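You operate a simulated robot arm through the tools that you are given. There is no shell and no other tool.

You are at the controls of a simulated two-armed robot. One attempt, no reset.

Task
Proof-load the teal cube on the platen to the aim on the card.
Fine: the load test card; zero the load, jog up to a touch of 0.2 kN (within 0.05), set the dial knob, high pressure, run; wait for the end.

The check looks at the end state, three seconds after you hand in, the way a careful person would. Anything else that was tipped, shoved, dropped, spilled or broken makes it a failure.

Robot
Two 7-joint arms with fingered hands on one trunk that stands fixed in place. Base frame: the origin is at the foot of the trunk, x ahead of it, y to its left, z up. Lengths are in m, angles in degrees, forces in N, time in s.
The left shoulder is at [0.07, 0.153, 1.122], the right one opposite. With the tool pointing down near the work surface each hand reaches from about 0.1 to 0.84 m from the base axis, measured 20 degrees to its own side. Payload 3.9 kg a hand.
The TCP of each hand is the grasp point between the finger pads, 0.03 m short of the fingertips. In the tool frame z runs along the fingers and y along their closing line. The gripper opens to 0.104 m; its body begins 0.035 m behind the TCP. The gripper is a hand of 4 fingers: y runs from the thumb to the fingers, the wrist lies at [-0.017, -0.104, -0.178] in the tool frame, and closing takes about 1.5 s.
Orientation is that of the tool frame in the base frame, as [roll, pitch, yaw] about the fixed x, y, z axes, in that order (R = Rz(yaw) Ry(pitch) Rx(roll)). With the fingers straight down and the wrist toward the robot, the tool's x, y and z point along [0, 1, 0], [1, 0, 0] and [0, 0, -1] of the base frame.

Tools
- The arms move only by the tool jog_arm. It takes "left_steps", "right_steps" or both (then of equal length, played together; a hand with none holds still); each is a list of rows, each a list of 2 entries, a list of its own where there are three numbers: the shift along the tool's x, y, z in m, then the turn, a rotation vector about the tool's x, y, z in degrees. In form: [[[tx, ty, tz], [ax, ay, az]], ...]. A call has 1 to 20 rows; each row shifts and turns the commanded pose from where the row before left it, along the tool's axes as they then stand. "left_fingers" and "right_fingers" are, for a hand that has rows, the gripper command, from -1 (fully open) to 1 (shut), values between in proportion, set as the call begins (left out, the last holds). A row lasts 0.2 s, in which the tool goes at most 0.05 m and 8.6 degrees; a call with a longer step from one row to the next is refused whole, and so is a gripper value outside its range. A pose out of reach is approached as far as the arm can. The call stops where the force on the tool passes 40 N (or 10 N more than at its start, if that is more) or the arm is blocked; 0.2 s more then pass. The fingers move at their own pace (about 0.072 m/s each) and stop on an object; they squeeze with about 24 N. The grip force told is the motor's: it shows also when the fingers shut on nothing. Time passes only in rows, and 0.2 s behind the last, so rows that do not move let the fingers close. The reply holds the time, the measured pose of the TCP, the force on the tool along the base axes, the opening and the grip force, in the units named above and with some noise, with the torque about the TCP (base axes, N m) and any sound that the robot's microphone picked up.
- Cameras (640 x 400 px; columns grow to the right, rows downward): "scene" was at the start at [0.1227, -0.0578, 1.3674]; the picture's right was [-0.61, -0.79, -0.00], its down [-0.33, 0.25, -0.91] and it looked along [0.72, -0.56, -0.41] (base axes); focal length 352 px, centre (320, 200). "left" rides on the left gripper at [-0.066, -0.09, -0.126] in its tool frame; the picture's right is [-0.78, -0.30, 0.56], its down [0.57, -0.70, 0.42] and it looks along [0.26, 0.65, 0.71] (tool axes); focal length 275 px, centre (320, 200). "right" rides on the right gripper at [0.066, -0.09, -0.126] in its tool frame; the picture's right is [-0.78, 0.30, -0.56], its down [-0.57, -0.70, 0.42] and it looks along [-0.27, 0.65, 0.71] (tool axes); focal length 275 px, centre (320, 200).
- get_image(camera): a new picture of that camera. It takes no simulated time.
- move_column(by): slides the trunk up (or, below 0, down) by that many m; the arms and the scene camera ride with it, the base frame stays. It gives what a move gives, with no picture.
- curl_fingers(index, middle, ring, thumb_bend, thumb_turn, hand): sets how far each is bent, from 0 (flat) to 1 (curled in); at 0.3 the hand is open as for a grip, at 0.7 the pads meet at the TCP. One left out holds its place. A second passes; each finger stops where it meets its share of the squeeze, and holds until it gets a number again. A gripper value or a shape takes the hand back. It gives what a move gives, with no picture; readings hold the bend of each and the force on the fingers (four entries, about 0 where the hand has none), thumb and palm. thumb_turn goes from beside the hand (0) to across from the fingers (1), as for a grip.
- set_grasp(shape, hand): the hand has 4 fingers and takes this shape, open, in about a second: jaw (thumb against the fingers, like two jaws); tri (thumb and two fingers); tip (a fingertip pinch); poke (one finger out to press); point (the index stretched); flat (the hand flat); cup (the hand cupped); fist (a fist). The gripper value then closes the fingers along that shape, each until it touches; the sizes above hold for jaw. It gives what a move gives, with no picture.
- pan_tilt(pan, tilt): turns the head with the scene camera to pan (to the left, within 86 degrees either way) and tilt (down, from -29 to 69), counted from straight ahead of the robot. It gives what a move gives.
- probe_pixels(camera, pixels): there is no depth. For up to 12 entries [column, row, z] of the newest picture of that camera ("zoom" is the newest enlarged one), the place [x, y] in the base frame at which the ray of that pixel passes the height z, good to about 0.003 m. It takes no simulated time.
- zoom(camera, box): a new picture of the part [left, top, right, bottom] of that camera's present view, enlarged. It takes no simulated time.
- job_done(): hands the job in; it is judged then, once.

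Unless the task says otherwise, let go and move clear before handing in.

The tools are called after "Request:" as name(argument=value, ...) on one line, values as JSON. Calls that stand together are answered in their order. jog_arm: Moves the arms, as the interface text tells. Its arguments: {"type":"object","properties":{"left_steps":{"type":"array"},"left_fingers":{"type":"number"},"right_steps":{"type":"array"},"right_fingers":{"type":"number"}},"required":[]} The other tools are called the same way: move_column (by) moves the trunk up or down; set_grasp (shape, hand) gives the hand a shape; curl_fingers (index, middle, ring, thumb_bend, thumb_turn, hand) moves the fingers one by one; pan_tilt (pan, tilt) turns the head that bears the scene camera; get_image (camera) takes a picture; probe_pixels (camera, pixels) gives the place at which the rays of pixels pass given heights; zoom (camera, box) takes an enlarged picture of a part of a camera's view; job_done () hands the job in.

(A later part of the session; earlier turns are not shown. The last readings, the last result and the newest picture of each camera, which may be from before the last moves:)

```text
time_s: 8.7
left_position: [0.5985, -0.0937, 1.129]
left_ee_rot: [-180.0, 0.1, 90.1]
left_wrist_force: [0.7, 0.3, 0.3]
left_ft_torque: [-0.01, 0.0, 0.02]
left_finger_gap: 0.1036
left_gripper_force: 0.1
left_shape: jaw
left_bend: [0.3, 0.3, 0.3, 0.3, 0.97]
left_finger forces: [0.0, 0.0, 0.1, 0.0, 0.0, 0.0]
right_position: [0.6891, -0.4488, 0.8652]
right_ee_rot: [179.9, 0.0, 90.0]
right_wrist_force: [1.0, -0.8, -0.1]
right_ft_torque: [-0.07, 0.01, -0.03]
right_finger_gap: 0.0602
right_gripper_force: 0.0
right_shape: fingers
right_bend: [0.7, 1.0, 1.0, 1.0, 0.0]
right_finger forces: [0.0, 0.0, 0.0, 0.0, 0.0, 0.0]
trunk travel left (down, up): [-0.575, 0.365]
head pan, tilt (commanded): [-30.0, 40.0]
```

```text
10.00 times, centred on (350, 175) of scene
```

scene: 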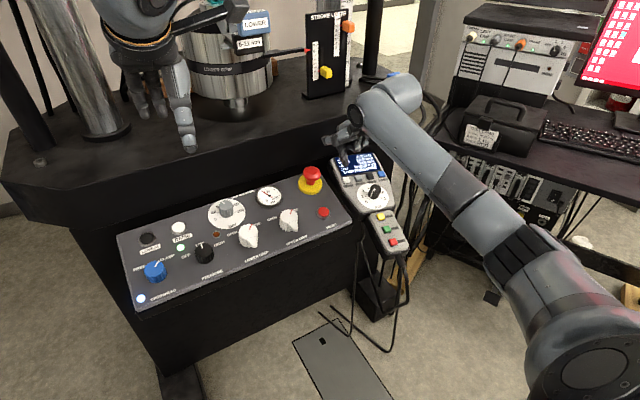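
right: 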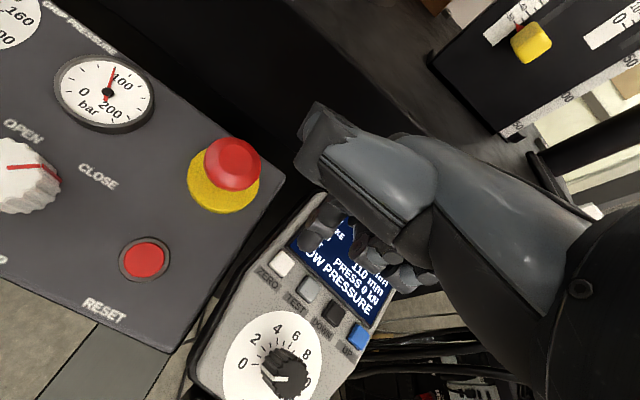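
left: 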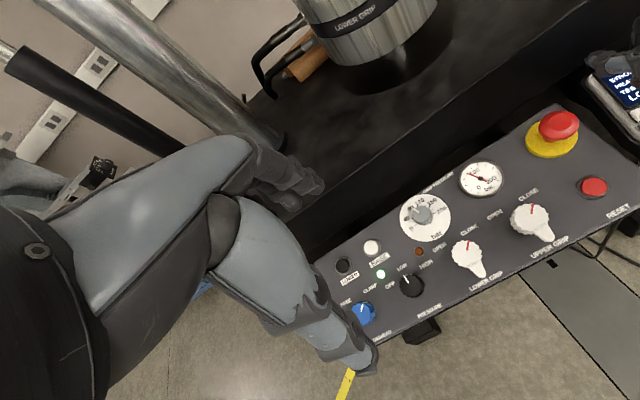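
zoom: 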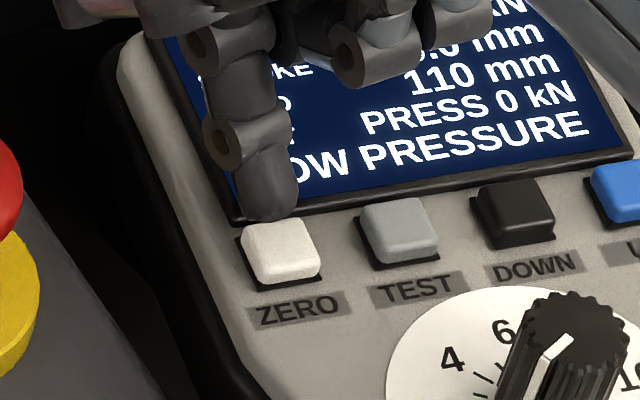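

The tip will land on ZERO with about 14 mm to go. I'll lower in small steps and watch the force.

Request:
jog_arm(right_steps=[[[0, 0, 0.004], [0, 0, 0]], [[0, 0, 0.004], [0, 0, 0]], [[0, 0, 0.003], [0, 0, 0]]])

Request:
zoom(camera="scene", box=[325, 155, 375, 195])

Request:
zoom(camera="right", box=[220, 180, 400, 340])

```text
time_s: 9.5
left_position: [0.5984, -0.0934, 1.1316]
left_ee_rot: [-179.9, 0.0, 90.0]
left_wrist_force: [-0.2, 0.1, 0.8]
left_ft_torque: [-0.02, 0.0, -0.03]
left_finger_gap: 0.1036
left_gripper_force: 0.0
left_shape: jaw
left_bend: [0.3, 0.3, 0.3, 0.3, 0.97]
left_finger forces: [0.0, 0.0, 0.1, 0.0, 0.0, 0.0]
right_position: [0.686, -0.451, 0.8562]
right_ee_rot: [179.8, -0.1, 89.8]
right_wrist_force: [0.0, 0.1, 5.8]
right_ft_torque: [0.08, -0.05, -0.01]
right_finger_gap: 0.0604
right_gripper_force: 3.5
right_shape: fingers
right_bend: [0.7, 1.0, 1.0, 1.0, 0.0]
right_finger forces: [5.8, 0.1, 0.0, 0.0, 0.0, 0.0]
trunk travel left (down, up): [-0.575, 0.365]
head pan, tilt (commanded): [-30.0, 40.0]
heard: click
```

```text
10.00 times, centred on (350, 175) of scene
```

zoom: 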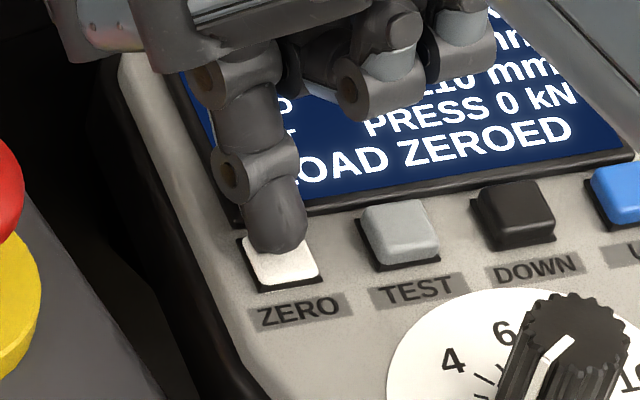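

```text
2.50 times, centred on (310, 260) of right
```

zoom: 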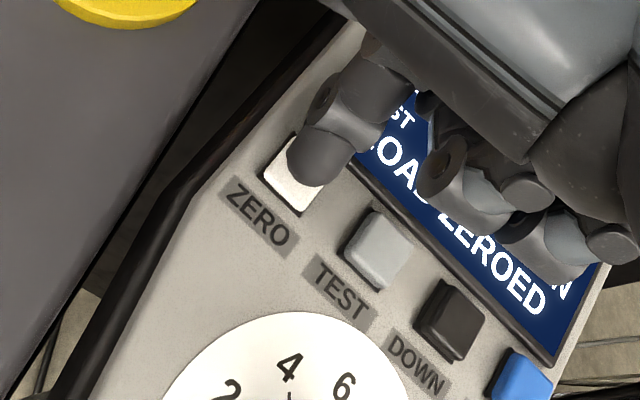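

The display reads LOAD ZEROED with a click at 5.8 N. I'll lift off, move over to UP, and check the display and alignment there.

Request:
jog_arm(right_steps=[[[0, 0, -0.015], [0, 0, 0]], [[0, 0, -0.015], [0, 0, 0]], [[-0.032, -0.008, 0], [0, 0, 0]], [[-0.032, -0.008, 0], [0, 0, 0]], [[-0.031, -0.006, 0], [0, 0, 0]]])

Request:
zoom(camera="scene", box=[325, 135, 405, 205])

Request:
get_image(camera="scene")

Request:
get_image(camera="right")

```text
time_s: 10.7
left_position: [0.5993, -0.0938, 1.13]
left_ee_rot: [179.9, 0.0, 89.9]
left_wrist_force: [0.2, 1.5, -0.6]
left_ft_torque: [-0.03, 0.01, -0.01]
left_finger_gap: 0.1037
left_gripper_force: 0.1
left_shape: jaw
left_bend: [0.3, 0.3, 0.3, 0.3, 0.97]
left_finger forces: [0.1, 0.0, 0.1, 0.0, 0.0, 0.0]
right_position: [0.6646, -0.5479, 0.8848]
right_ee_rot: [179.9, 0.0, 90.0]
right_wrist_force: [-0.9, -0.2, 0.1]
right_ft_torque: [0.01, -0.01, 0.01]
right_finger_gap: 0.0601
right_gripper_force: 0.2
right_shape: fingers
right_bend: [0.7, 1.0, 1.0, 1.0, 0.0]
right_finger forces: [0.0, 0.0, 0.1, 0.0, 0.1, 0.0]
trunk travel left (down, up): [-0.575, 0.365]
head pan, tilt (commanded): [-30.0, 40.0]
```

```text
5.71 times, centred on (365, 170) of scene
```

zoom: 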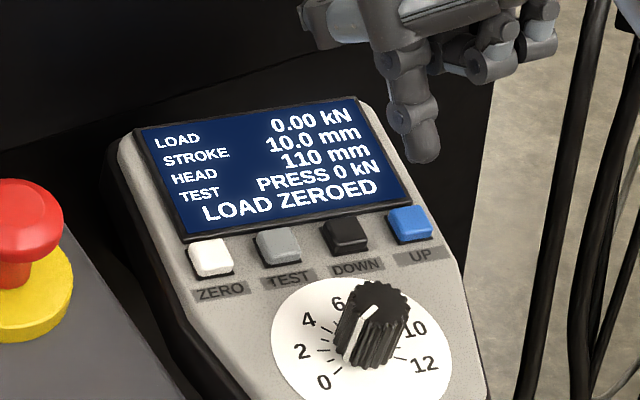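

```text
taken
```

scene: 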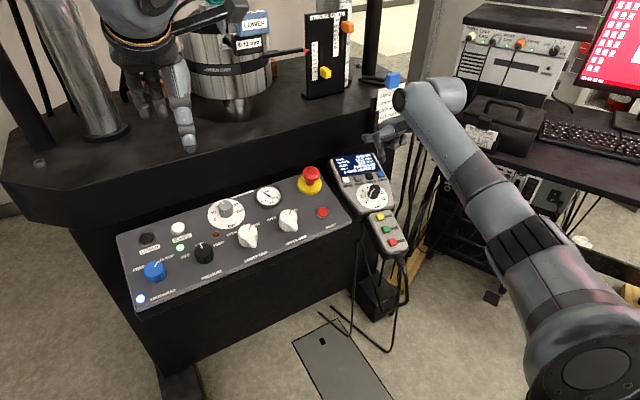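

```text
taken
```

right: 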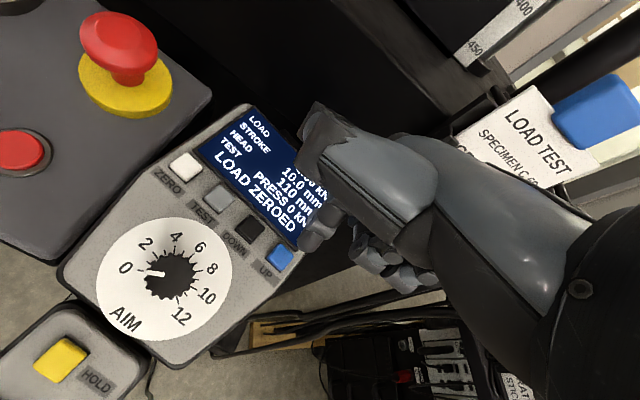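

LOAD reads 0.00 and the display stays visible with the hand over UP. I'll check that the card and its blue clip are clear of the hand, and probe the UP button's position relative to the tip.

Request:
probe_pixels(camera="scene", pixels=[[393, 80, 0.9], [393, 80, 1.0], [378, 132, 0.8], [378, 132, 0.9], [381.0, 173.5, 0.82], [383.5, 163.2, 0.855]])

Request:
probe_pixels(camera="right", pixels=[[600, 110, 0.9], [600, 110, 1.0], [455, 135, 0.9], [455, 135, 1.0], [279, 256, 0.82], [304, 250, 0.855]])

Request:
zoom(camera="right", box=[220, 180, 400, 340])

```text
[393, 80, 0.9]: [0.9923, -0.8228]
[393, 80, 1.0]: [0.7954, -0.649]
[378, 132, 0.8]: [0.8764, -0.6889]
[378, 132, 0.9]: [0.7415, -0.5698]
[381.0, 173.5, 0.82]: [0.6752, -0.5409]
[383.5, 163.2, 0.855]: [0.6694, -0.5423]
```

```text
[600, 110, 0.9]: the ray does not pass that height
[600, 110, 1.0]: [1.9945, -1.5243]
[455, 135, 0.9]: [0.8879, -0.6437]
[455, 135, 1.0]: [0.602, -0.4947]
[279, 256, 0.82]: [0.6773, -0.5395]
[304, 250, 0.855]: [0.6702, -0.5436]
```

```text
2.50 times, centred on (310, 260) of right
```

zoom: 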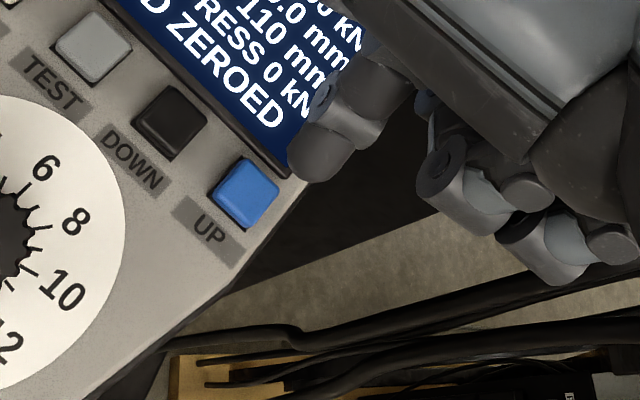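

UP is about 6 mm further in x and 3 mm in y from the tip, and the card clip is ~10 cm clear. I'll align over UP and descend to just above it.

Request:
jog_arm(right_steps=[[[0.003, 0.005, 0.01], [0, 0, 0]], [[0, 0, 0.008], [0, 0, 0]]])

Request:
zoom(camera="scene", box=[325, 135, 405, 205])

Request:
zoom(camera="right", box=[220, 180, 400, 340])

```text
time_s: 11.3
left_position: [0.5996, -0.0932, 1.1305]
left_ee_rot: [-180.0, 0.1, 90.1]
left_wrist_force: [-0.7, 0.0, -0.3]
left_ft_torque: [-0.01, 0.01, 0.0]
left_finger_gap: 0.1039
left_gripper_force: 0.1
left_shape: jaw
left_bend: [0.3, 0.3, 0.3, 0.3, 0.97]
left_finger forces: [0.1, 0.0, 0.0, 0.0, 0.0, 0.1]
right_position: [0.6712, -0.543, 0.8675]
right_ee_rot: [-180.0, 0.1, 90.0]
right_wrist_force: [-0.4, 1.5, 0.0]
right_ft_torque: [0.01, 0.0, 0.0]
right_finger_gap: 0.0601
right_gripper_force: 0.1
right_shape: fingers
right_bend: [0.7, 1.0, 1.0, 1.0, 0.0]
right_finger forces: [0.0, 0.0, 0.1, 0.0, 0.0, 0.1]
trunk travel left (down, up): [-0.575, 0.365]
head pan, tilt (commanded): [-30.0, 40.0]
```

```text
5.71 times, centred on (365, 170) of scene
```

zoom: 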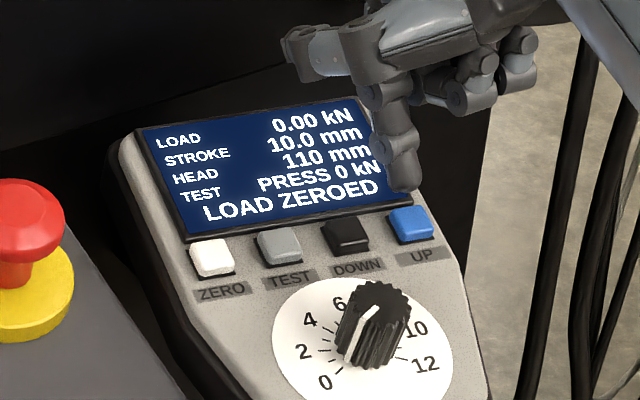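

```text
2.50 times, centred on (310, 260) of right
```

zoom: 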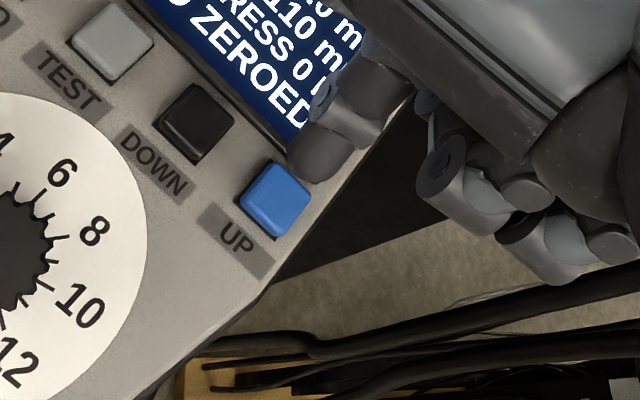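

The tip is aligned over UP. I'll press briefly and lift in the same call to calibrate the jog rate from the STROKE reading.

Request:
jog_arm(right_steps=[[[0, -0.001, 0.005], [0, 0, 0]], [[0, 0, 0.004], [0, 0, 0]], [[0, 0, 0.003], [0, 0, 0]]])

Request:
zoom(camera="scene", box=[325, 135, 405, 205])

```text
time_s: 12.1
left_position: [0.5986, -0.0938, 1.1306]
left_ee_rot: [-180.0, 0.0, 89.9]
left_wrist_force: [-0.4, 0.8, -0.2]
left_ft_torque: [-0.03, -0.02, 0.01]
left_finger_gap: 0.1034
left_gripper_force: 0.0
left_shape: jaw
left_bend: [0.3, 0.3, 0.3, 0.3, 0.97]
left_finger forces: [0.0, 0.0, 0.0, 0.0, 0.1, 0.0]
right_position: [0.6696, -0.5424, 0.8566]
right_ee_rot: [179.9, 0.0, 90.0]
right_wrist_force: [0.0, 0.1, 1.2]
right_ft_torque: [0.01, 0.03, -0.01]
right_finger_gap: 0.0606
right_gripper_force: 0.2
right_shape: fingers
right_bend: [0.7, 1.0, 1.0, 1.0, 0.0]
right_finger forces: [1.2, 0.1, 0.0, 0.0, 0.0, 0.1]
trunk travel left (down, up): [-0.575, 0.365]
head pan, tilt (commanded): [-30.0, 40.0]
```

```text
5.71 times, centred on (365, 170) of scene
```

zoom: 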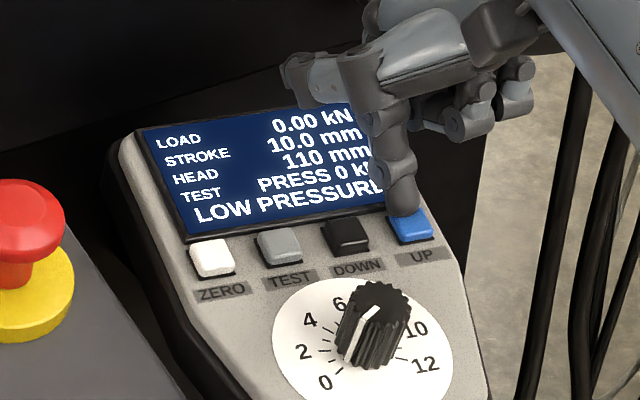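

Contact at 1.2 N with no click yet and the display visible. I'll push 2 mm further and then see.

Request:
jog_arm(right_steps=[[[0, 0, 0.002], [0, 0, 0]]])

Request:
zoom(camera="scene", box=[325, 135, 405, 205])

```text
time_s: 12.5
left_position: [0.5991, -0.0937, 1.131]
left_ee_rot: [-180.0, -0.1, 90.0]
left_wrist_force: [0.2, 0.7, 0.3]
left_ft_torque: [-0.01, -0.02, 0.0]
left_finger_gap: 0.1036
left_gripper_force: 0.0
left_shape: jaw
left_bend: [0.3, 0.3, 0.3, 0.3, 0.97]
left_finger forces: [0.0, 0.0, 0.0, 0.0, 0.0, 0.1]
right_position: [0.6704, -0.5433, 0.8546]
right_ee_rot: [179.9, -0.1, 89.9]
right_wrist_force: [-0.2, 0.6, 2.4]
right_ft_torque: [0.0, -0.07, 0.0]
right_finger_gap: 0.0604
right_gripper_force: 1.1
right_shape: fingers
right_bend: [0.7, 1.0, 1.0, 1.0, 0.0]
right_finger forces: [2.5, 0.0, 0.0, 0.0, 0.1, 0.0]
trunk travel left (down, up): [-0.575, 0.365]
head pan, tilt (commanded): [-30.0, 40.0]
heard: click
```

```text
5.71 times, centred on (365, 170) of scene
```

zoom: 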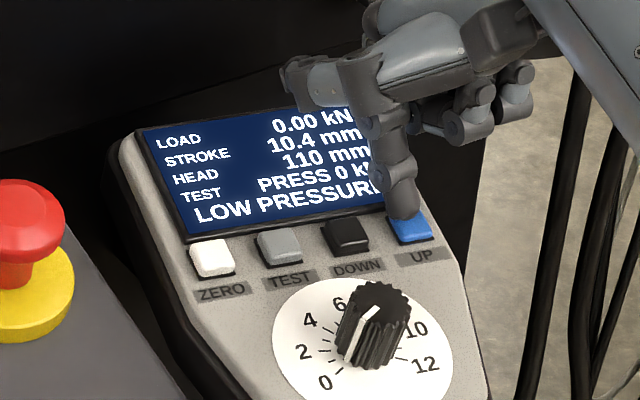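

The button clicked and STROKE went 10.0→10.4, so roughly 1 mm/s. I'll keep holding in single rows, reading the display each time.

Request:
jog_arm(right_steps=[[[0, 0, 0.0], [0, 0, 0]]])

Request:
zoom(camera="scene", box=[325, 135, 405, 205])

```text
time_s: 12.9
left_position: [0.5989, -0.0921, 1.131]
left_ee_rot: [-179.9, -0.1, 90.0]
left_wrist_force: [-0.4, 0.3, 0.3]
left_ft_torque: [0.05, -0.02, 0.01]
left_finger_gap: 0.1039
left_gripper_force: 0.0
left_shape: jaw
left_bend: [0.3, 0.3, 0.3, 0.3, 0.97]
left_finger forces: [0.0, 0.0, 0.1, 0.0, 0.0, 0.0]
right_position: [0.6701, -0.5416, 0.8551]
right_ee_rot: [-180.0, 0.1, 89.9]
right_wrist_force: [0.7, -0.1, 2.6]
right_ft_torque: [0.0, -0.03, 0.01]
right_finger_gap: 0.0605
right_gripper_force: 1.2
right_shape: fingers
right_bend: [0.7, 1.0, 1.0, 1.0, 0.0]
right_finger forces: [2.8, 0.0, 0.1, 0.1, 0.1, 0.1]
trunk travel left (down, up): [-0.575, 0.365]
head pan, tilt (commanded): [-30.0, 40.0]
```

```text
5.71 times, centred on (365, 170) of scene
```

zoom: 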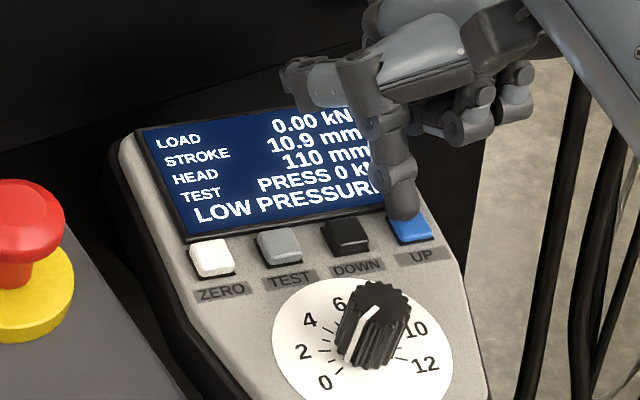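

The rate is about 1.2 mm/s (10.4→10.9 in 0.4 s) with load still 0.00. I'll release now and look at the platen gap before going on.

Request:
jog_arm(right_steps=[[[0, 0, -0.006], [0, 0, 0]]])

Request:
pan_tilt(pan=-30, tilt=20)

Request:
get_image(camera="scene")

Request:
zoom(camera="scene", box=[170, 60, 290, 190])

```text
time_s: 13.3
left_position: [0.5989, -0.0935, 1.1309]
left_ee_rot: [-180.0, -0.1, 90.0]
left_wrist_force: [0.0, -0.4, 0.4]
left_ft_torque: [0.02, 0.04, -0.01]
left_finger_gap: 0.1038
left_gripper_force: 0.0
left_shape: jaw
left_bend: [0.3, 0.3, 0.3, 0.3, 0.97]
left_finger forces: [0.0, 0.1, 0.1, 0.1, 0.0, 0.0]
right_position: [0.6697, -0.5428, 0.8581]
right_ee_rot: [-179.8, 0.0, 90.1]
right_wrist_force: [0.5, 0.0, -0.3]
right_ft_torque: [-0.03, 0.0, -0.02]
right_finger_gap: 0.0606
right_gripper_force: 0.0
right_shape: fingers
right_bend: [0.7, 1.0, 1.0, 1.0, 0.0]
right_finger forces: [0.1, 0.0, 0.0, 0.0, 0.0, 0.1]
trunk travel left (down, up): [-0.575, 0.365]
head pan, tilt (commanded): [-30.0, 40.0]
```

```text
time_s: 14.1
left_position: [0.599, -0.0933, 1.1307]
left_ee_rot: [179.9, 0.0, 89.9]
left_wrist_force: [-0.3, -1.0, -0.4]
left_ft_torque: [0.0, 0.0, -0.01]
left_finger_gap: 0.1034
left_gripper_force: 0.1
left_shape: jaw
left_bend: [0.3, 0.3, 0.3, 0.3, 0.97]
left_finger forces: [0.0, 0.0, 0.0, 0.0, 0.0, 0.0]
right_position: [0.6697, -0.5417, 0.8595]
right_ee_rot: [-180.0, 0.0, 90.0]
right_wrist_force: [0.5, 1.0, -0.5]
right_ft_torque: [0.0, -0.01, 0.03]
right_finger_gap: 0.0601
right_gripper_force: 0.2
right_shape: fingers
right_bend: [0.7, 1.0, 1.0, 1.0, 0.0]
right_finger forces: [0.0, 0.1, 0.0, 0.0, 0.0, 0.1]
trunk travel left (down, up): [-0.575, 0.365]
head pan, tilt (commanded): [-30.0, 20.0]
```

```text
taken
```

scene: 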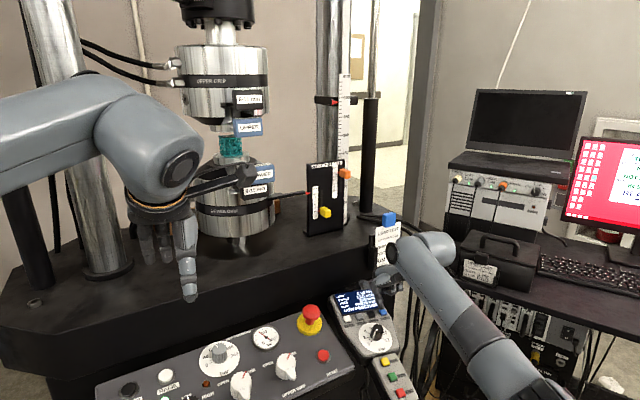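

```text
3.08 times, centred on (230, 125) of scene
```

zoom: 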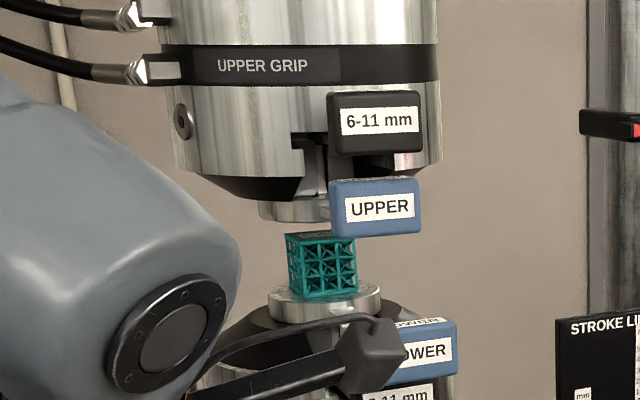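

With tilt 20 both the gap and the display are in view. I'll zoom tightly on the cube gap and the display.

Request:
zoom(camera="scene", box=[212, 118, 252, 163])

Request:
zoom(camera="scene", box=[320, 270, 410, 350])

```text
8.89 times, centred on (232, 140) of scene
```

zoom: 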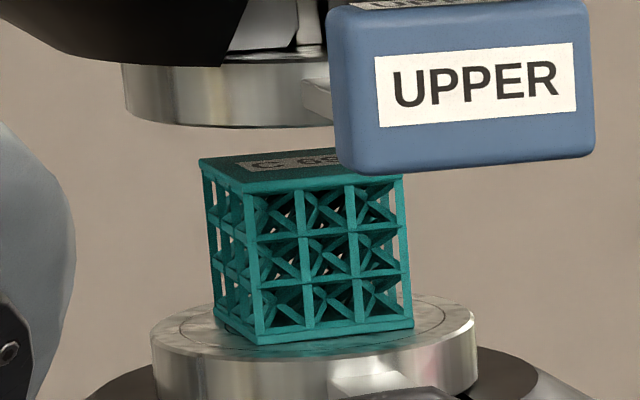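

```text
5.00 times, centred on (365, 310) of scene
```

zoom: 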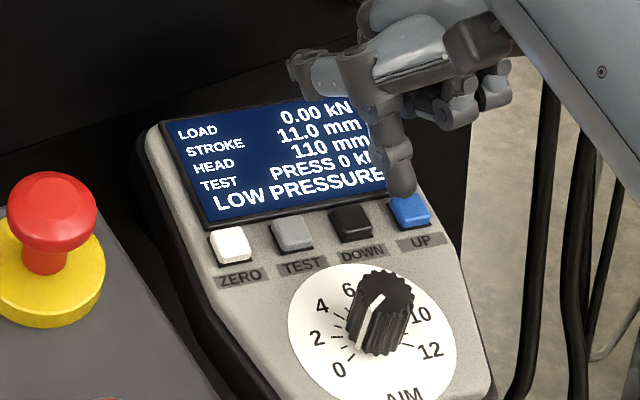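

The gap looks like about half the cube's height (≈15–20 mm), so there's travel to go. I'll press UP again and hold for a few seconds.

Request:
jog_arm(right_steps=[[[0, 0, 0.0065], [0, 0, 0]], [[0, 0, 0], [0, 0, 0]], [[0, 0, 0], [0, 0, 0]], [[0, 0, 0], [0, 0, 0]], [[0, 0, 0], [0, 0, 0]], [[0, 0, 0], [0, 0, 0]], [[0, 0, 0], [0, 0, 0]], [[0, 0, 0], [0, 0, 0]], [[0, 0, 0], [0, 0, 0]], [[0, 0, 0], [0, 0, 0]]])

Request:
zoom(camera="scene", box=[320, 270, 410, 350])

Request:
zoom(camera="scene", box=[212, 118, 252, 163])

```text
time_s: 16.3
left_position: [0.6, -0.0938, 1.13]
left_ee_rot: [179.9, 0.0, 90.0]
left_wrist_force: [0.0, -0.7, -0.8]
left_ft_torque: [0.0, 0.01, 0.03]
left_finger_gap: 0.1034
left_gripper_force: 0.1
left_shape: jaw
left_bend: [0.3, 0.3, 0.3, 0.3, 0.97]
left_finger forces: [0.0, 0.0, 0.1, 0.0, 0.0, 0.0]
right_position: [0.6698, -0.5435, 0.8532]
right_ee_rot: [-180.0, 0.0, 89.9]
right_wrist_force: [0.1, 0.5, 3.6]
right_ft_torque: [0.01, -0.04, -0.02]
right_finger_gap: 0.0601
right_gripper_force: 1.1
right_shape: fingers
right_bend: [0.7, 1.0, 1.0, 1.0, 0.0]
right_finger forces: [2.9, 0.1, 0.0, 0.0, 0.1, 0.1]
trunk travel left (down, up): [-0.575, 0.365]
head pan, tilt (commanded): [-30.0, 20.0]
heard: click
```

```text
5.00 times, centred on (365, 310) of scene
```

zoom: 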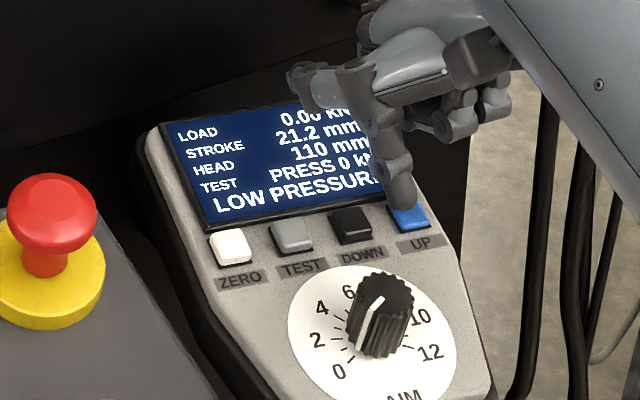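

```text
8.89 times, centred on (232, 140) of scene
```

zoom: 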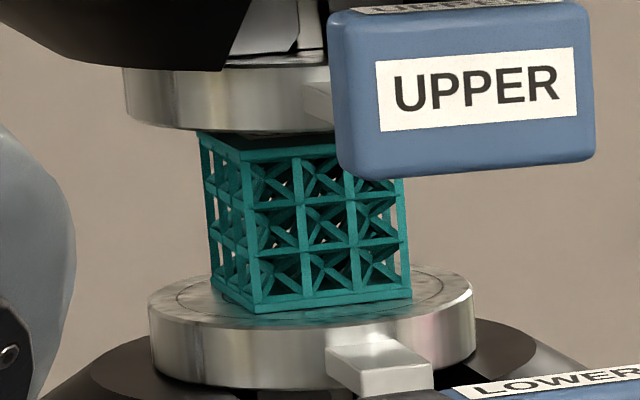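

STROKE is now 21.2 mm — the jog speeds up when held — with the load still 0.00 and a gap remaining of perhaps 10–15 mm. I'll release to reset to the slow rate.

Request:
jog_arm(right_steps=[[[0, 0, -0.007], [0, 0, 0]]])

Request:
zoom(camera="scene", box=[320, 270, 410, 350])

Request:
zoom(camera="scene", box=[212, 118, 252, 163])

```text
time_s: 16.7
left_position: [0.5998, -0.0933, 1.1303]
left_ee_rot: [-179.9, 0.0, 89.9]
left_wrist_force: [1.0, 0.5, 0.2]
left_ft_torque: [0.01, -0.03, -0.01]
left_finger_gap: 0.1036
left_gripper_force: 0.1
left_shape: jaw
left_bend: [0.3, 0.3, 0.3, 0.3, 0.97]
left_finger forces: [0.0, 0.0, 0.1, 0.0, 0.0, 0.0]
right_position: [0.6692, -0.543, 0.8594]
right_ee_rot: [-179.8, 0.0, 90.0]
right_wrist_force: [-0.2, -0.2, 0.3]
right_ft_torque: [0.0, -0.01, 0.01]
right_finger_gap: 0.0605
right_gripper_force: 0.1
right_shape: fingers
right_bend: [0.7, 1.0, 1.0, 1.0, 0.0]
right_finger forces: [0.1, 0.0, 0.1, 0.0, 0.1, 0.0]
trunk travel left (down, up): [-0.575, 0.365]
head pan, tilt (commanded): [-30.0, 20.0]
```

```text
5.00 times, centred on (365, 310) of scene
```

zoom: 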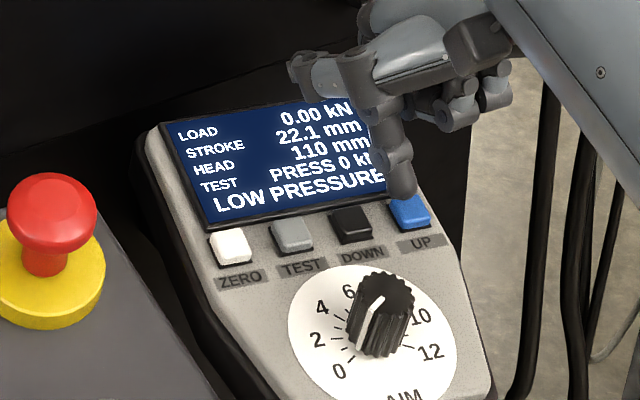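

```text
8.89 times, centred on (232, 140) of scene
```

zoom: 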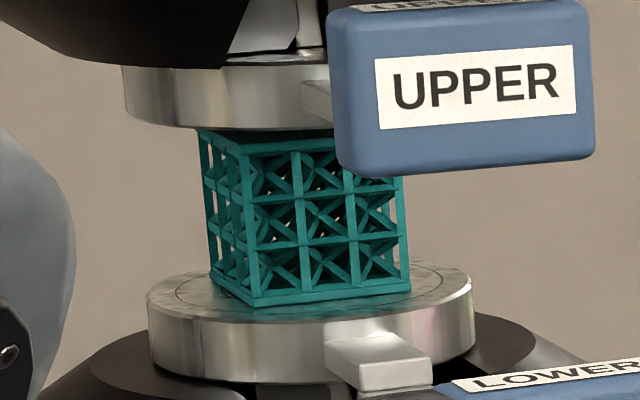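

STROKE 22.1 mm; I estimate roughly 12 mm left. I'll do a shorter hold with the release in the same call to learn how the speed ramps.

Request:
jog_arm(right_steps=[[[0, 0, 0.007], [0, 0, 0]], [[0, 0, 0], [0, 0, 0]], [[0, 0, 0], [0, 0, 0]], [[0, 0, 0], [0, 0, 0]], [[0, 0, 0], [0, 0, 0]], [[0, 0, 0], [0, 0, 0]], [[0, 0, -0.007], [0, 0, 0]]])

Request:
zoom(camera="scene", box=[320, 270, 410, 350])

Request:
zoom(camera="scene", box=[212, 118, 252, 163])

```text
time_s: 18.3
left_position: [0.5999, -0.093, 1.1302]
left_ee_rot: [-180.0, 0.0, 90.0]
left_wrist_force: [-0.3, 0.2, -0.6]
left_ft_torque: [0.0, -0.01, 0.05]
left_finger_gap: 0.1039
left_gripper_force: 0.1
left_shape: jaw
left_bend: [0.3, 0.3, 0.3, 0.3, 0.97]
left_finger forces: [0.0, 0.0, 0.1, 0.0, 0.0, 0.0]
right_position: [0.6697, -0.5429, 0.8602]
right_ee_rot: [-179.9, 0.0, 90.0]
right_wrist_force: [-0.2, -0.2, 0.7]
right_ft_torque: [0.0, 0.01, -0.02]
right_finger_gap: 0.0605
right_gripper_force: 0.0
right_shape: fingers
right_bend: [0.7, 1.0, 1.0, 1.0, 0.0]
right_finger forces: [0.0, 0.0, 0.1, 0.0, 0.0, 0.0]
trunk travel left (down, up): [-0.575, 0.365]
head pan, tilt (commanded): [-30.0, 20.0]
heard: click
```

```text
5.00 times, centred on (365, 310) of scene
```

zoom: 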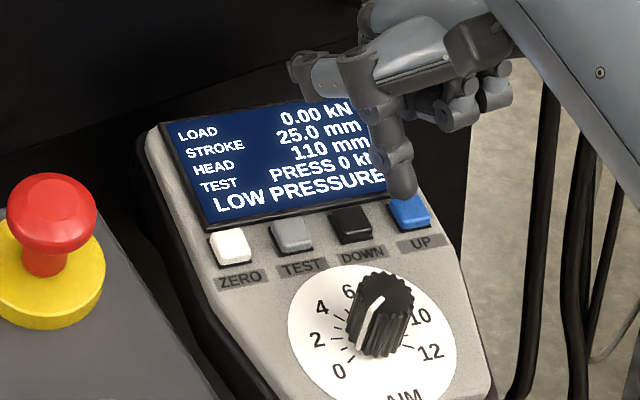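

```text
8.89 times, centred on (232, 140) of scene
```

zoom: 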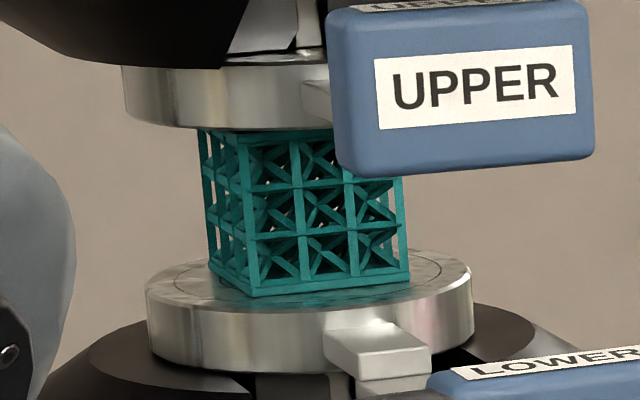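

STROKE 25.0, load 0.00: that pulse gives 2.9 mm. I'll repeat the same pulse.

Request:
jog_arm(right_steps=[[[0, 0, 0.007], [0, 0, 0]], [[0, 0, 0], [0, 0, 0]], [[0, 0, 0], [0, 0, 0]], [[0, 0, 0], [0, 0, 0]], [[0, 0, 0], [0, 0, 0]], [[0, 0, 0], [0, 0, 0]], [[0, 0, -0.007], [0, 0, 0]]])

Request:
zoom(camera="scene", box=[320, 270, 410, 350])

Request:
zoom(camera="scene", box=[212, 118, 252, 163])

```text
time_s: 19.9
left_position: [0.5988, -0.0935, 1.1293]
left_ee_rot: [180.0, 0.0, 90.0]
left_wrist_force: [-0.9, -0.2, 0.0]
left_ft_torque: [0.01, -0.02, 0.02]
left_finger_gap: 0.1034
left_gripper_force: 0.1
left_shape: jaw
left_bend: [0.3, 0.3, 0.3, 0.3, 0.97]
left_finger forces: [0.1, 0.0, 0.0, 0.0, 0.1, 0.1]
right_position: [0.6696, -0.5432, 0.8592]
right_ee_rot: [-179.9, 0.0, 89.8]
right_wrist_force: [-0.2, 0.0, 0.6]
right_ft_torque: [0.0, -0.02, 0.0]
right_finger_gap: 0.0603
right_gripper_force: 0.0
right_shape: fingers
right_bend: [0.7, 1.0, 1.0, 1.0, 0.0]
right_finger forces: [0.0, 0.0, 0.0, 0.1, 0.0, 0.1]
trunk travel left (down, up): [-0.575, 0.365]
head pan, tilt (commanded): [-30.0, 20.0]
heard: click
```

```text
5.00 times, centred on (365, 310) of scene
```

zoom: 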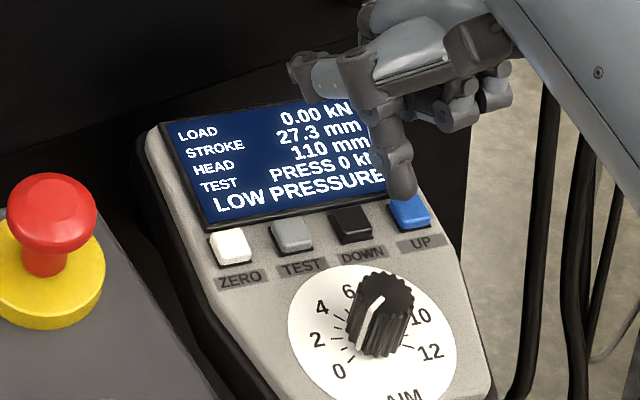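

```text
8.89 times, centred on (232, 140) of scene
```

zoom: 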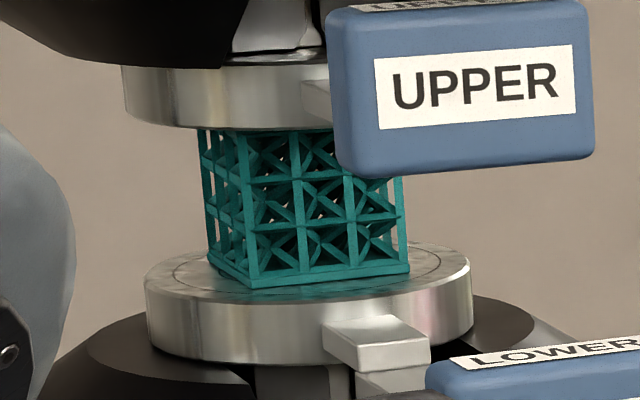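

STROKE 27.3, load still 0.00. One more such pulse should leave a few mm.

Request:
jog_arm(right_steps=[[[0, 0, 0.007], [0, 0, 0]], [[0, 0, 0], [0, 0, 0]], [[0, 0, 0], [0, 0, 0]], [[0, 0, 0], [0, 0, 0]], [[0, 0, 0], [0, 0, 0]], [[0, 0, -0.007], [0, 0, 0]]])

Request:
zoom(camera="scene", box=[320, 270, 410, 350])

Request:
zoom(camera="scene", box=[212, 118, 252, 163])

```text
time_s: 21.3
left_position: [0.5995, -0.0941, 1.1301]
left_ee_rot: [180.0, -0.1, 90.0]
left_wrist_force: [0.7, 0.2, -0.8]
left_ft_torque: [0.0, 0.01, 0.02]
left_finger_gap: 0.1038
left_gripper_force: 0.0
left_shape: jaw
left_bend: [0.3, 0.3, 0.3, 0.3, 0.97]
left_finger forces: [0.0, 0.0, 0.0, 0.1, 0.0, 0.1]
right_position: [0.6689, -0.543, 0.8592]
right_ee_rot: [-179.9, 0.0, 89.8]
right_wrist_force: [0.1, 0.0, -0.8]
right_ft_torque: [-0.01, -0.03, -0.01]
right_finger_gap: 0.0601
right_gripper_force: 0.1
right_shape: fingers
right_bend: [0.7, 1.0, 1.0, 1.0, 0.0]
right_finger forces: [0.1, 0.0, 0.0, 0.0, 0.1, 0.1]
trunk travel left (down, up): [-0.575, 0.365]
head pan, tilt (commanded): [-30.0, 20.0]
heard: click
```

```text
5.00 times, centred on (365, 310) of scene
```

zoom: 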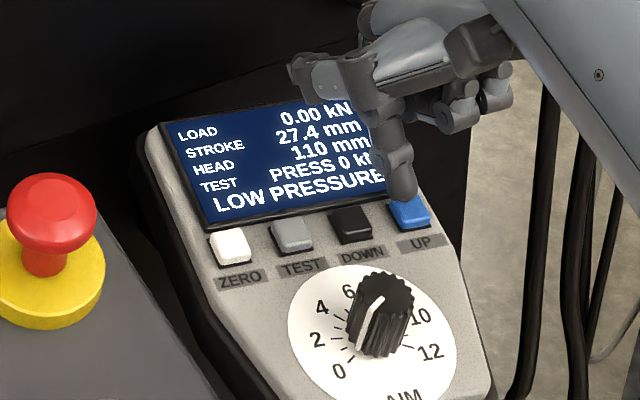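

```text
8.89 times, centred on (232, 140) of scene
```

zoom: 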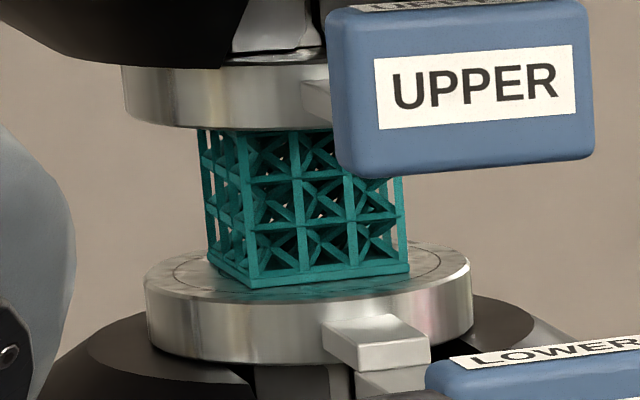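

That pulse moved only 0.1 mm, suggesting the jog creeps near the specimen. I'll press and hold one row at a time, watching LOAD.

Request:
jog_arm(right_steps=[[[0, 0, 0.007], [0, 0, 0]], [[0, 0, 0], [0, 0, 0]], [[0, 0, 0], [0, 0, 0]]])

Request:
zoom(camera="scene", box=[320, 270, 410, 350])

```text
time_s: 22.1
left_position: [0.599, -0.0931, 1.1306]
left_ee_rot: [-179.9, 0.0, 90.1]
left_wrist_force: [0.2, 0.0, 0.1]
left_ft_torque: [0.02, 0.0, 0.03]
left_finger_gap: 0.104
left_gripper_force: 0.1
left_shape: jaw
left_bend: [0.3, 0.3, 0.3, 0.3, 0.97]
left_finger forces: [0.0, 0.1, 0.1, 0.1, 0.0, 0.0]
right_position: [0.6695, -0.5426, 0.8529]
right_ee_rot: [180.0, 0.0, 89.9]
right_wrist_force: [0.0, -0.1, 3.3]
right_ft_torque: [0.0, -0.03, 0.03]
right_finger_gap: 0.0605
right_gripper_force: 1.8
right_shape: fingers
right_bend: [0.7, 1.0, 1.0, 1.0, 0.0]
right_finger forces: [3.1, 0.1, 0.0, 0.1, 0.0, 0.0]
trunk travel left (down, up): [-0.575, 0.365]
head pan, tilt (commanded): [-30.0, 20.0]
heard: click
```

```text
5.00 times, centred on (365, 310) of scene
```

zoom: 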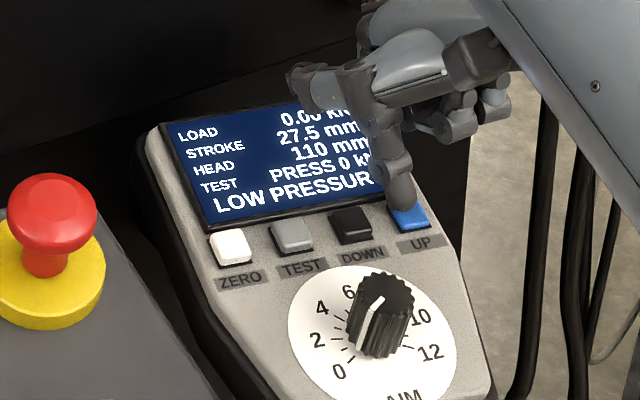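

STROKE creeps 27.5 at about 0.1 mm/s with the button pressed. I'll hold further, zooming on the LOAD figure.

Request:
jog_arm(right_steps=[[[0, 0, 0], [0, 0, 0]], [[0, 0, 0], [0, 0, 0]], [[0, 0, 0], [0, 0, 0]]])

Request:
zoom(camera="scene", box=[335, 285, 375, 315])

Request:
get_image(camera="left")

```text
time_s: 22.9
left_position: [0.5986, -0.0926, 1.1302]
left_ee_rot: [-180.0, 0.0, 90.0]
left_wrist_force: [0.6, 0.5, 0.2]
left_ft_torque: [0.0, 0.01, -0.01]
left_finger_gap: 0.1035
left_gripper_force: 0.0
left_shape: jaw
left_bend: [0.3, 0.3, 0.3, 0.3, 0.97]
left_finger forces: [0.0, 0.1, 0.1, 0.1, 0.1, 0.1]
right_position: [0.6687, -0.5436, 0.8521]
right_ee_rot: [-180.0, 0.0, 89.9]
right_wrist_force: [-0.2, 0.0, 3.1]
right_ft_torque: [0.03, -0.06, 0.02]
right_finger_gap: 0.0606
right_gripper_force: 1.5
right_shape: fingers
right_bend: [0.7, 1.0, 1.0, 1.0, 0.0]
right_finger forces: [3.0, 0.0, 0.1, 0.0, 0.0, 0.1]
trunk travel left (down, up): [-0.575, 0.365]
head pan, tilt (commanded): [-30.0, 20.0]
```

```text
13.33 times, centred on (355, 300) of scene
```

zoom: 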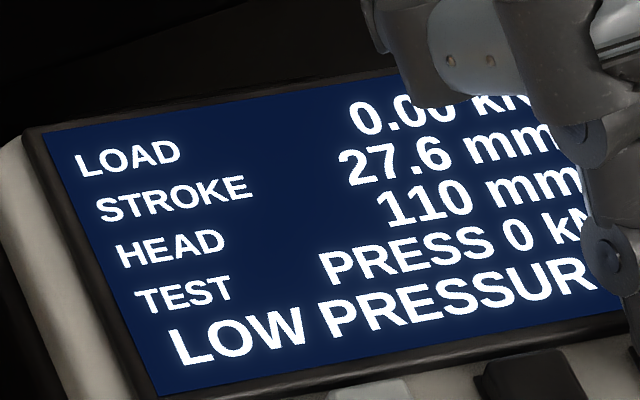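

```text
taken
```

left: 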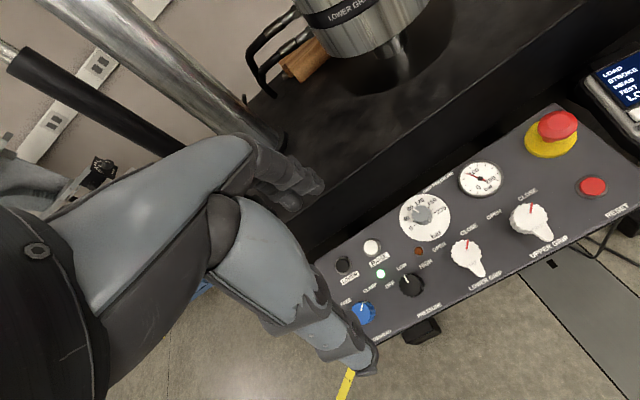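

LOAD is still 0.00 at 27.6 mm. I'll keep holding for about a second at a time.

Request:
jog_arm(right_steps=[[[0, 0, 0], [0, 0, 0]], [[0, 0, 0], [0, 0, 0]], [[0, 0, 0], [0, 0, 0]], [[0, 0, 0], [0, 0, 0]]])

Request:
zoom(camera="scene", box=[335, 285, 375, 315])

Request:
zoom(camera="scene", box=[212, 118, 252, 163])

```text
time_s: 23.9
left_position: [0.599, -0.0929, 1.1304]
left_ee_rot: [179.9, 0.0, 90.0]
left_wrist_force: [0.3, -0.3, 0.0]
left_ft_torque: [0.0, -0.04, 0.01]
left_finger_gap: 0.1039
left_gripper_force: 0.0
left_shape: jaw
left_bend: [0.3, 0.3, 0.3, 0.3, 0.97]
left_finger forces: [0.0, 0.0, 0.1, 0.1, 0.1, 0.0]
right_position: [0.669, -0.5429, 0.8537]
right_ee_rot: [-180.0, 0.0, 90.1]
right_wrist_force: [0.6, 0.4, 3.1]
right_ft_torque: [0.05, 0.01, -0.02]
right_finger_gap: 0.0604
right_gripper_force: 1.8
right_shape: fingers
right_bend: [0.7, 1.0, 1.0, 1.0, 0.0]
right_finger forces: [3.0, 0.1, 0.0, 0.1, 0.0, 0.0]
trunk travel left (down, up): [-0.575, 0.365]
head pan, tilt (commanded): [-30.0, 20.0]
```

```text
13.33 times, centred on (355, 300) of scene
```

zoom: 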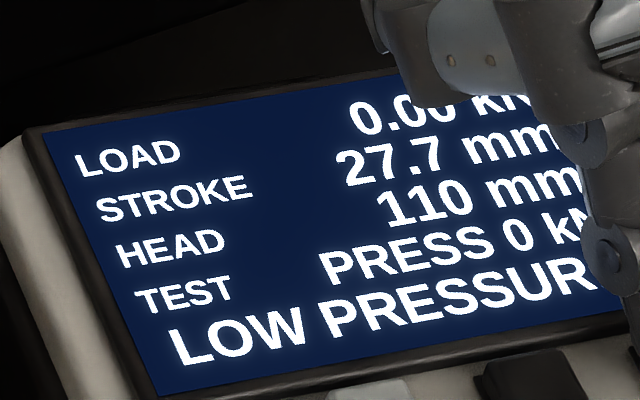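

```text
8.89 times, centred on (232, 140) of scene
```

zoom: 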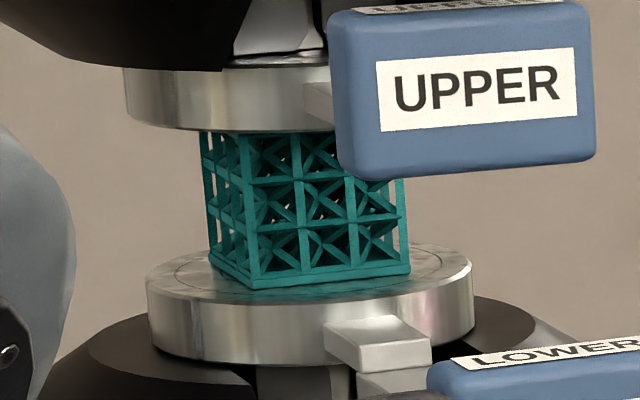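

Still 0.00 at 27.7 mm. Holding on.

Request:
jog_arm(right_steps=[[[0, 0, 0], [0, 0, 0]], [[0, 0, 0], [0, 0, 0]], [[0, 0, 0], [0, 0, 0]], [[0, 0, 0], [0, 0, 0]]])

Request:
zoom(camera="scene", box=[335, 285, 375, 315])

```text
time_s: 24.9
left_position: [0.5986, -0.0947, 1.1302]
left_ee_rot: [-180.0, 0.0, 90.0]
left_wrist_force: [-0.3, -0.5, 0.0]
left_ft_torque: [-0.01, 0.0, 0.0]
left_finger_gap: 0.1039
left_gripper_force: 0.0
left_shape: jaw
left_bend: [0.3, 0.3, 0.3, 0.3, 0.97]
left_finger forces: [0.1, 0.0, 0.0, 0.1, 0.1, 0.0]
right_position: [0.6695, -0.5426, 0.8536]
right_ee_rot: [-180.0, -0.1, 90.1]
right_wrist_force: [-0.2, -2.0, 3.0]
right_ft_torque: [0.02, 0.01, -0.03]
right_finger_gap: 0.0605
right_gripper_force: 0.7
right_shape: fingers
right_bend: [0.7, 1.0, 1.0, 1.0, 0.0]
right_finger forces: [3.1, 0.0, 0.0, 0.1, 0.1, 0.0]
trunk travel left (down, up): [-0.575, 0.365]
head pan, tilt (commanded): [-30.0, 20.0]
```

```text
13.33 times, centred on (355, 300) of scene
```

zoom: 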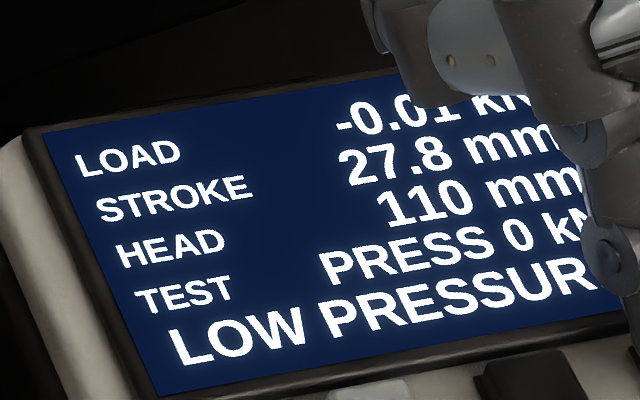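

LOAD just changed to -0.01 (compression reads negative) at 27.8 mm: touch has begun. I'll go on in 0.4 s holds.

Request:
jog_arm(right_steps=[[[0, 0, 0], [0, 0, 0]]])

Request:
zoom(camera="scene", box=[335, 285, 375, 315])

```text
time_s: 25.3
left_position: [0.5995, -0.0935, 1.1311]
left_ee_rot: [-180.0, 0.1, 89.9]
left_wrist_force: [0.6, -0.6, 1.3]
left_ft_torque: [0.0, 0.01, -0.01]
left_finger_gap: 0.1037
left_gripper_force: 0.1
left_shape: jaw
left_bend: [0.3, 0.3, 0.3, 0.3, 0.97]
left_finger forces: [0.0, 0.0, 0.0, 0.0, 0.0, 0.0]
right_position: [0.6693, -0.5416, 0.8534]
right_ee_rot: [-180.0, 0.0, 90.0]
right_wrist_force: [0.3, 0.4, 3.1]
right_ft_torque: [0.02, -0.02, 0.01]
right_finger_gap: 0.0607
right_gripper_force: 1.6
right_shape: fingers
right_bend: [0.7, 1.0, 1.0, 1.0, 0.0]
right_finger forces: [2.9, 0.0, 0.0, 0.1, 0.1, 0.0]
trunk travel left (down, up): [-0.575, 0.365]
head pan, tilt (commanded): [-30.0, 20.0]
```

```text
13.33 times, centred on (355, 300) of scene
```

zoom: 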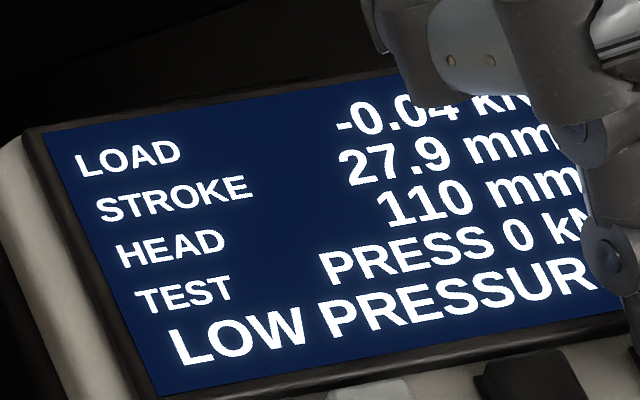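

-0.04 kN, rising about 0.03 per 0.4 s. I'll hold another 0.8 s.

Request:
jog_arm(right_steps=[[[0, 0, 0], [0, 0, 0]], [[0, 0, 0], [0, 0, 0]], [[0, 0, 0], [0, 0, 0]]])

Request:
zoom(camera="scene", box=[335, 285, 375, 315])

```text
time_s: 26.1
left_position: [0.5992, -0.093, 1.1309]
left_ee_rot: [179.9, 0.0, 90.1]
left_wrist_force: [0.3, -0.3, -1.2]
left_ft_torque: [-0.01, -0.03, -0.01]
left_finger_gap: 0.1036
left_gripper_force: 0.1
left_shape: jaw
left_bend: [0.3, 0.3, 0.3, 0.3, 0.97]
left_finger forces: [0.1, 0.0, 0.0, 0.0, 0.0, 0.0]
right_position: [0.6697, -0.5419, 0.854]
right_ee_rot: [-180.0, 0.0, 89.9]
right_wrist_force: [0.1, 0.5, 4.0]
right_ft_torque: [0.02, -0.02, 0.04]
right_finger_gap: 0.0605
right_gripper_force: 1.2
right_shape: fingers
right_bend: [0.7, 1.0, 1.0, 1.0, 0.0]
right_finger forces: [3.0, 0.0, 0.0, 0.0, 0.0, 0.0]
trunk travel left (down, up): [-0.575, 0.365]
head pan, tilt (commanded): [-30.0, 20.0]
```

```text
13.33 times, centred on (355, 300) of scene
```

zoom: 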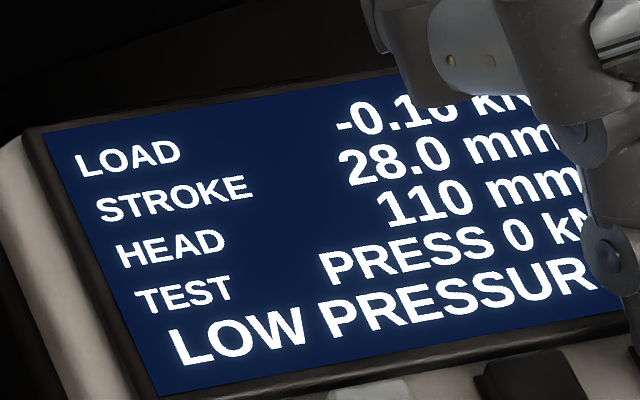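

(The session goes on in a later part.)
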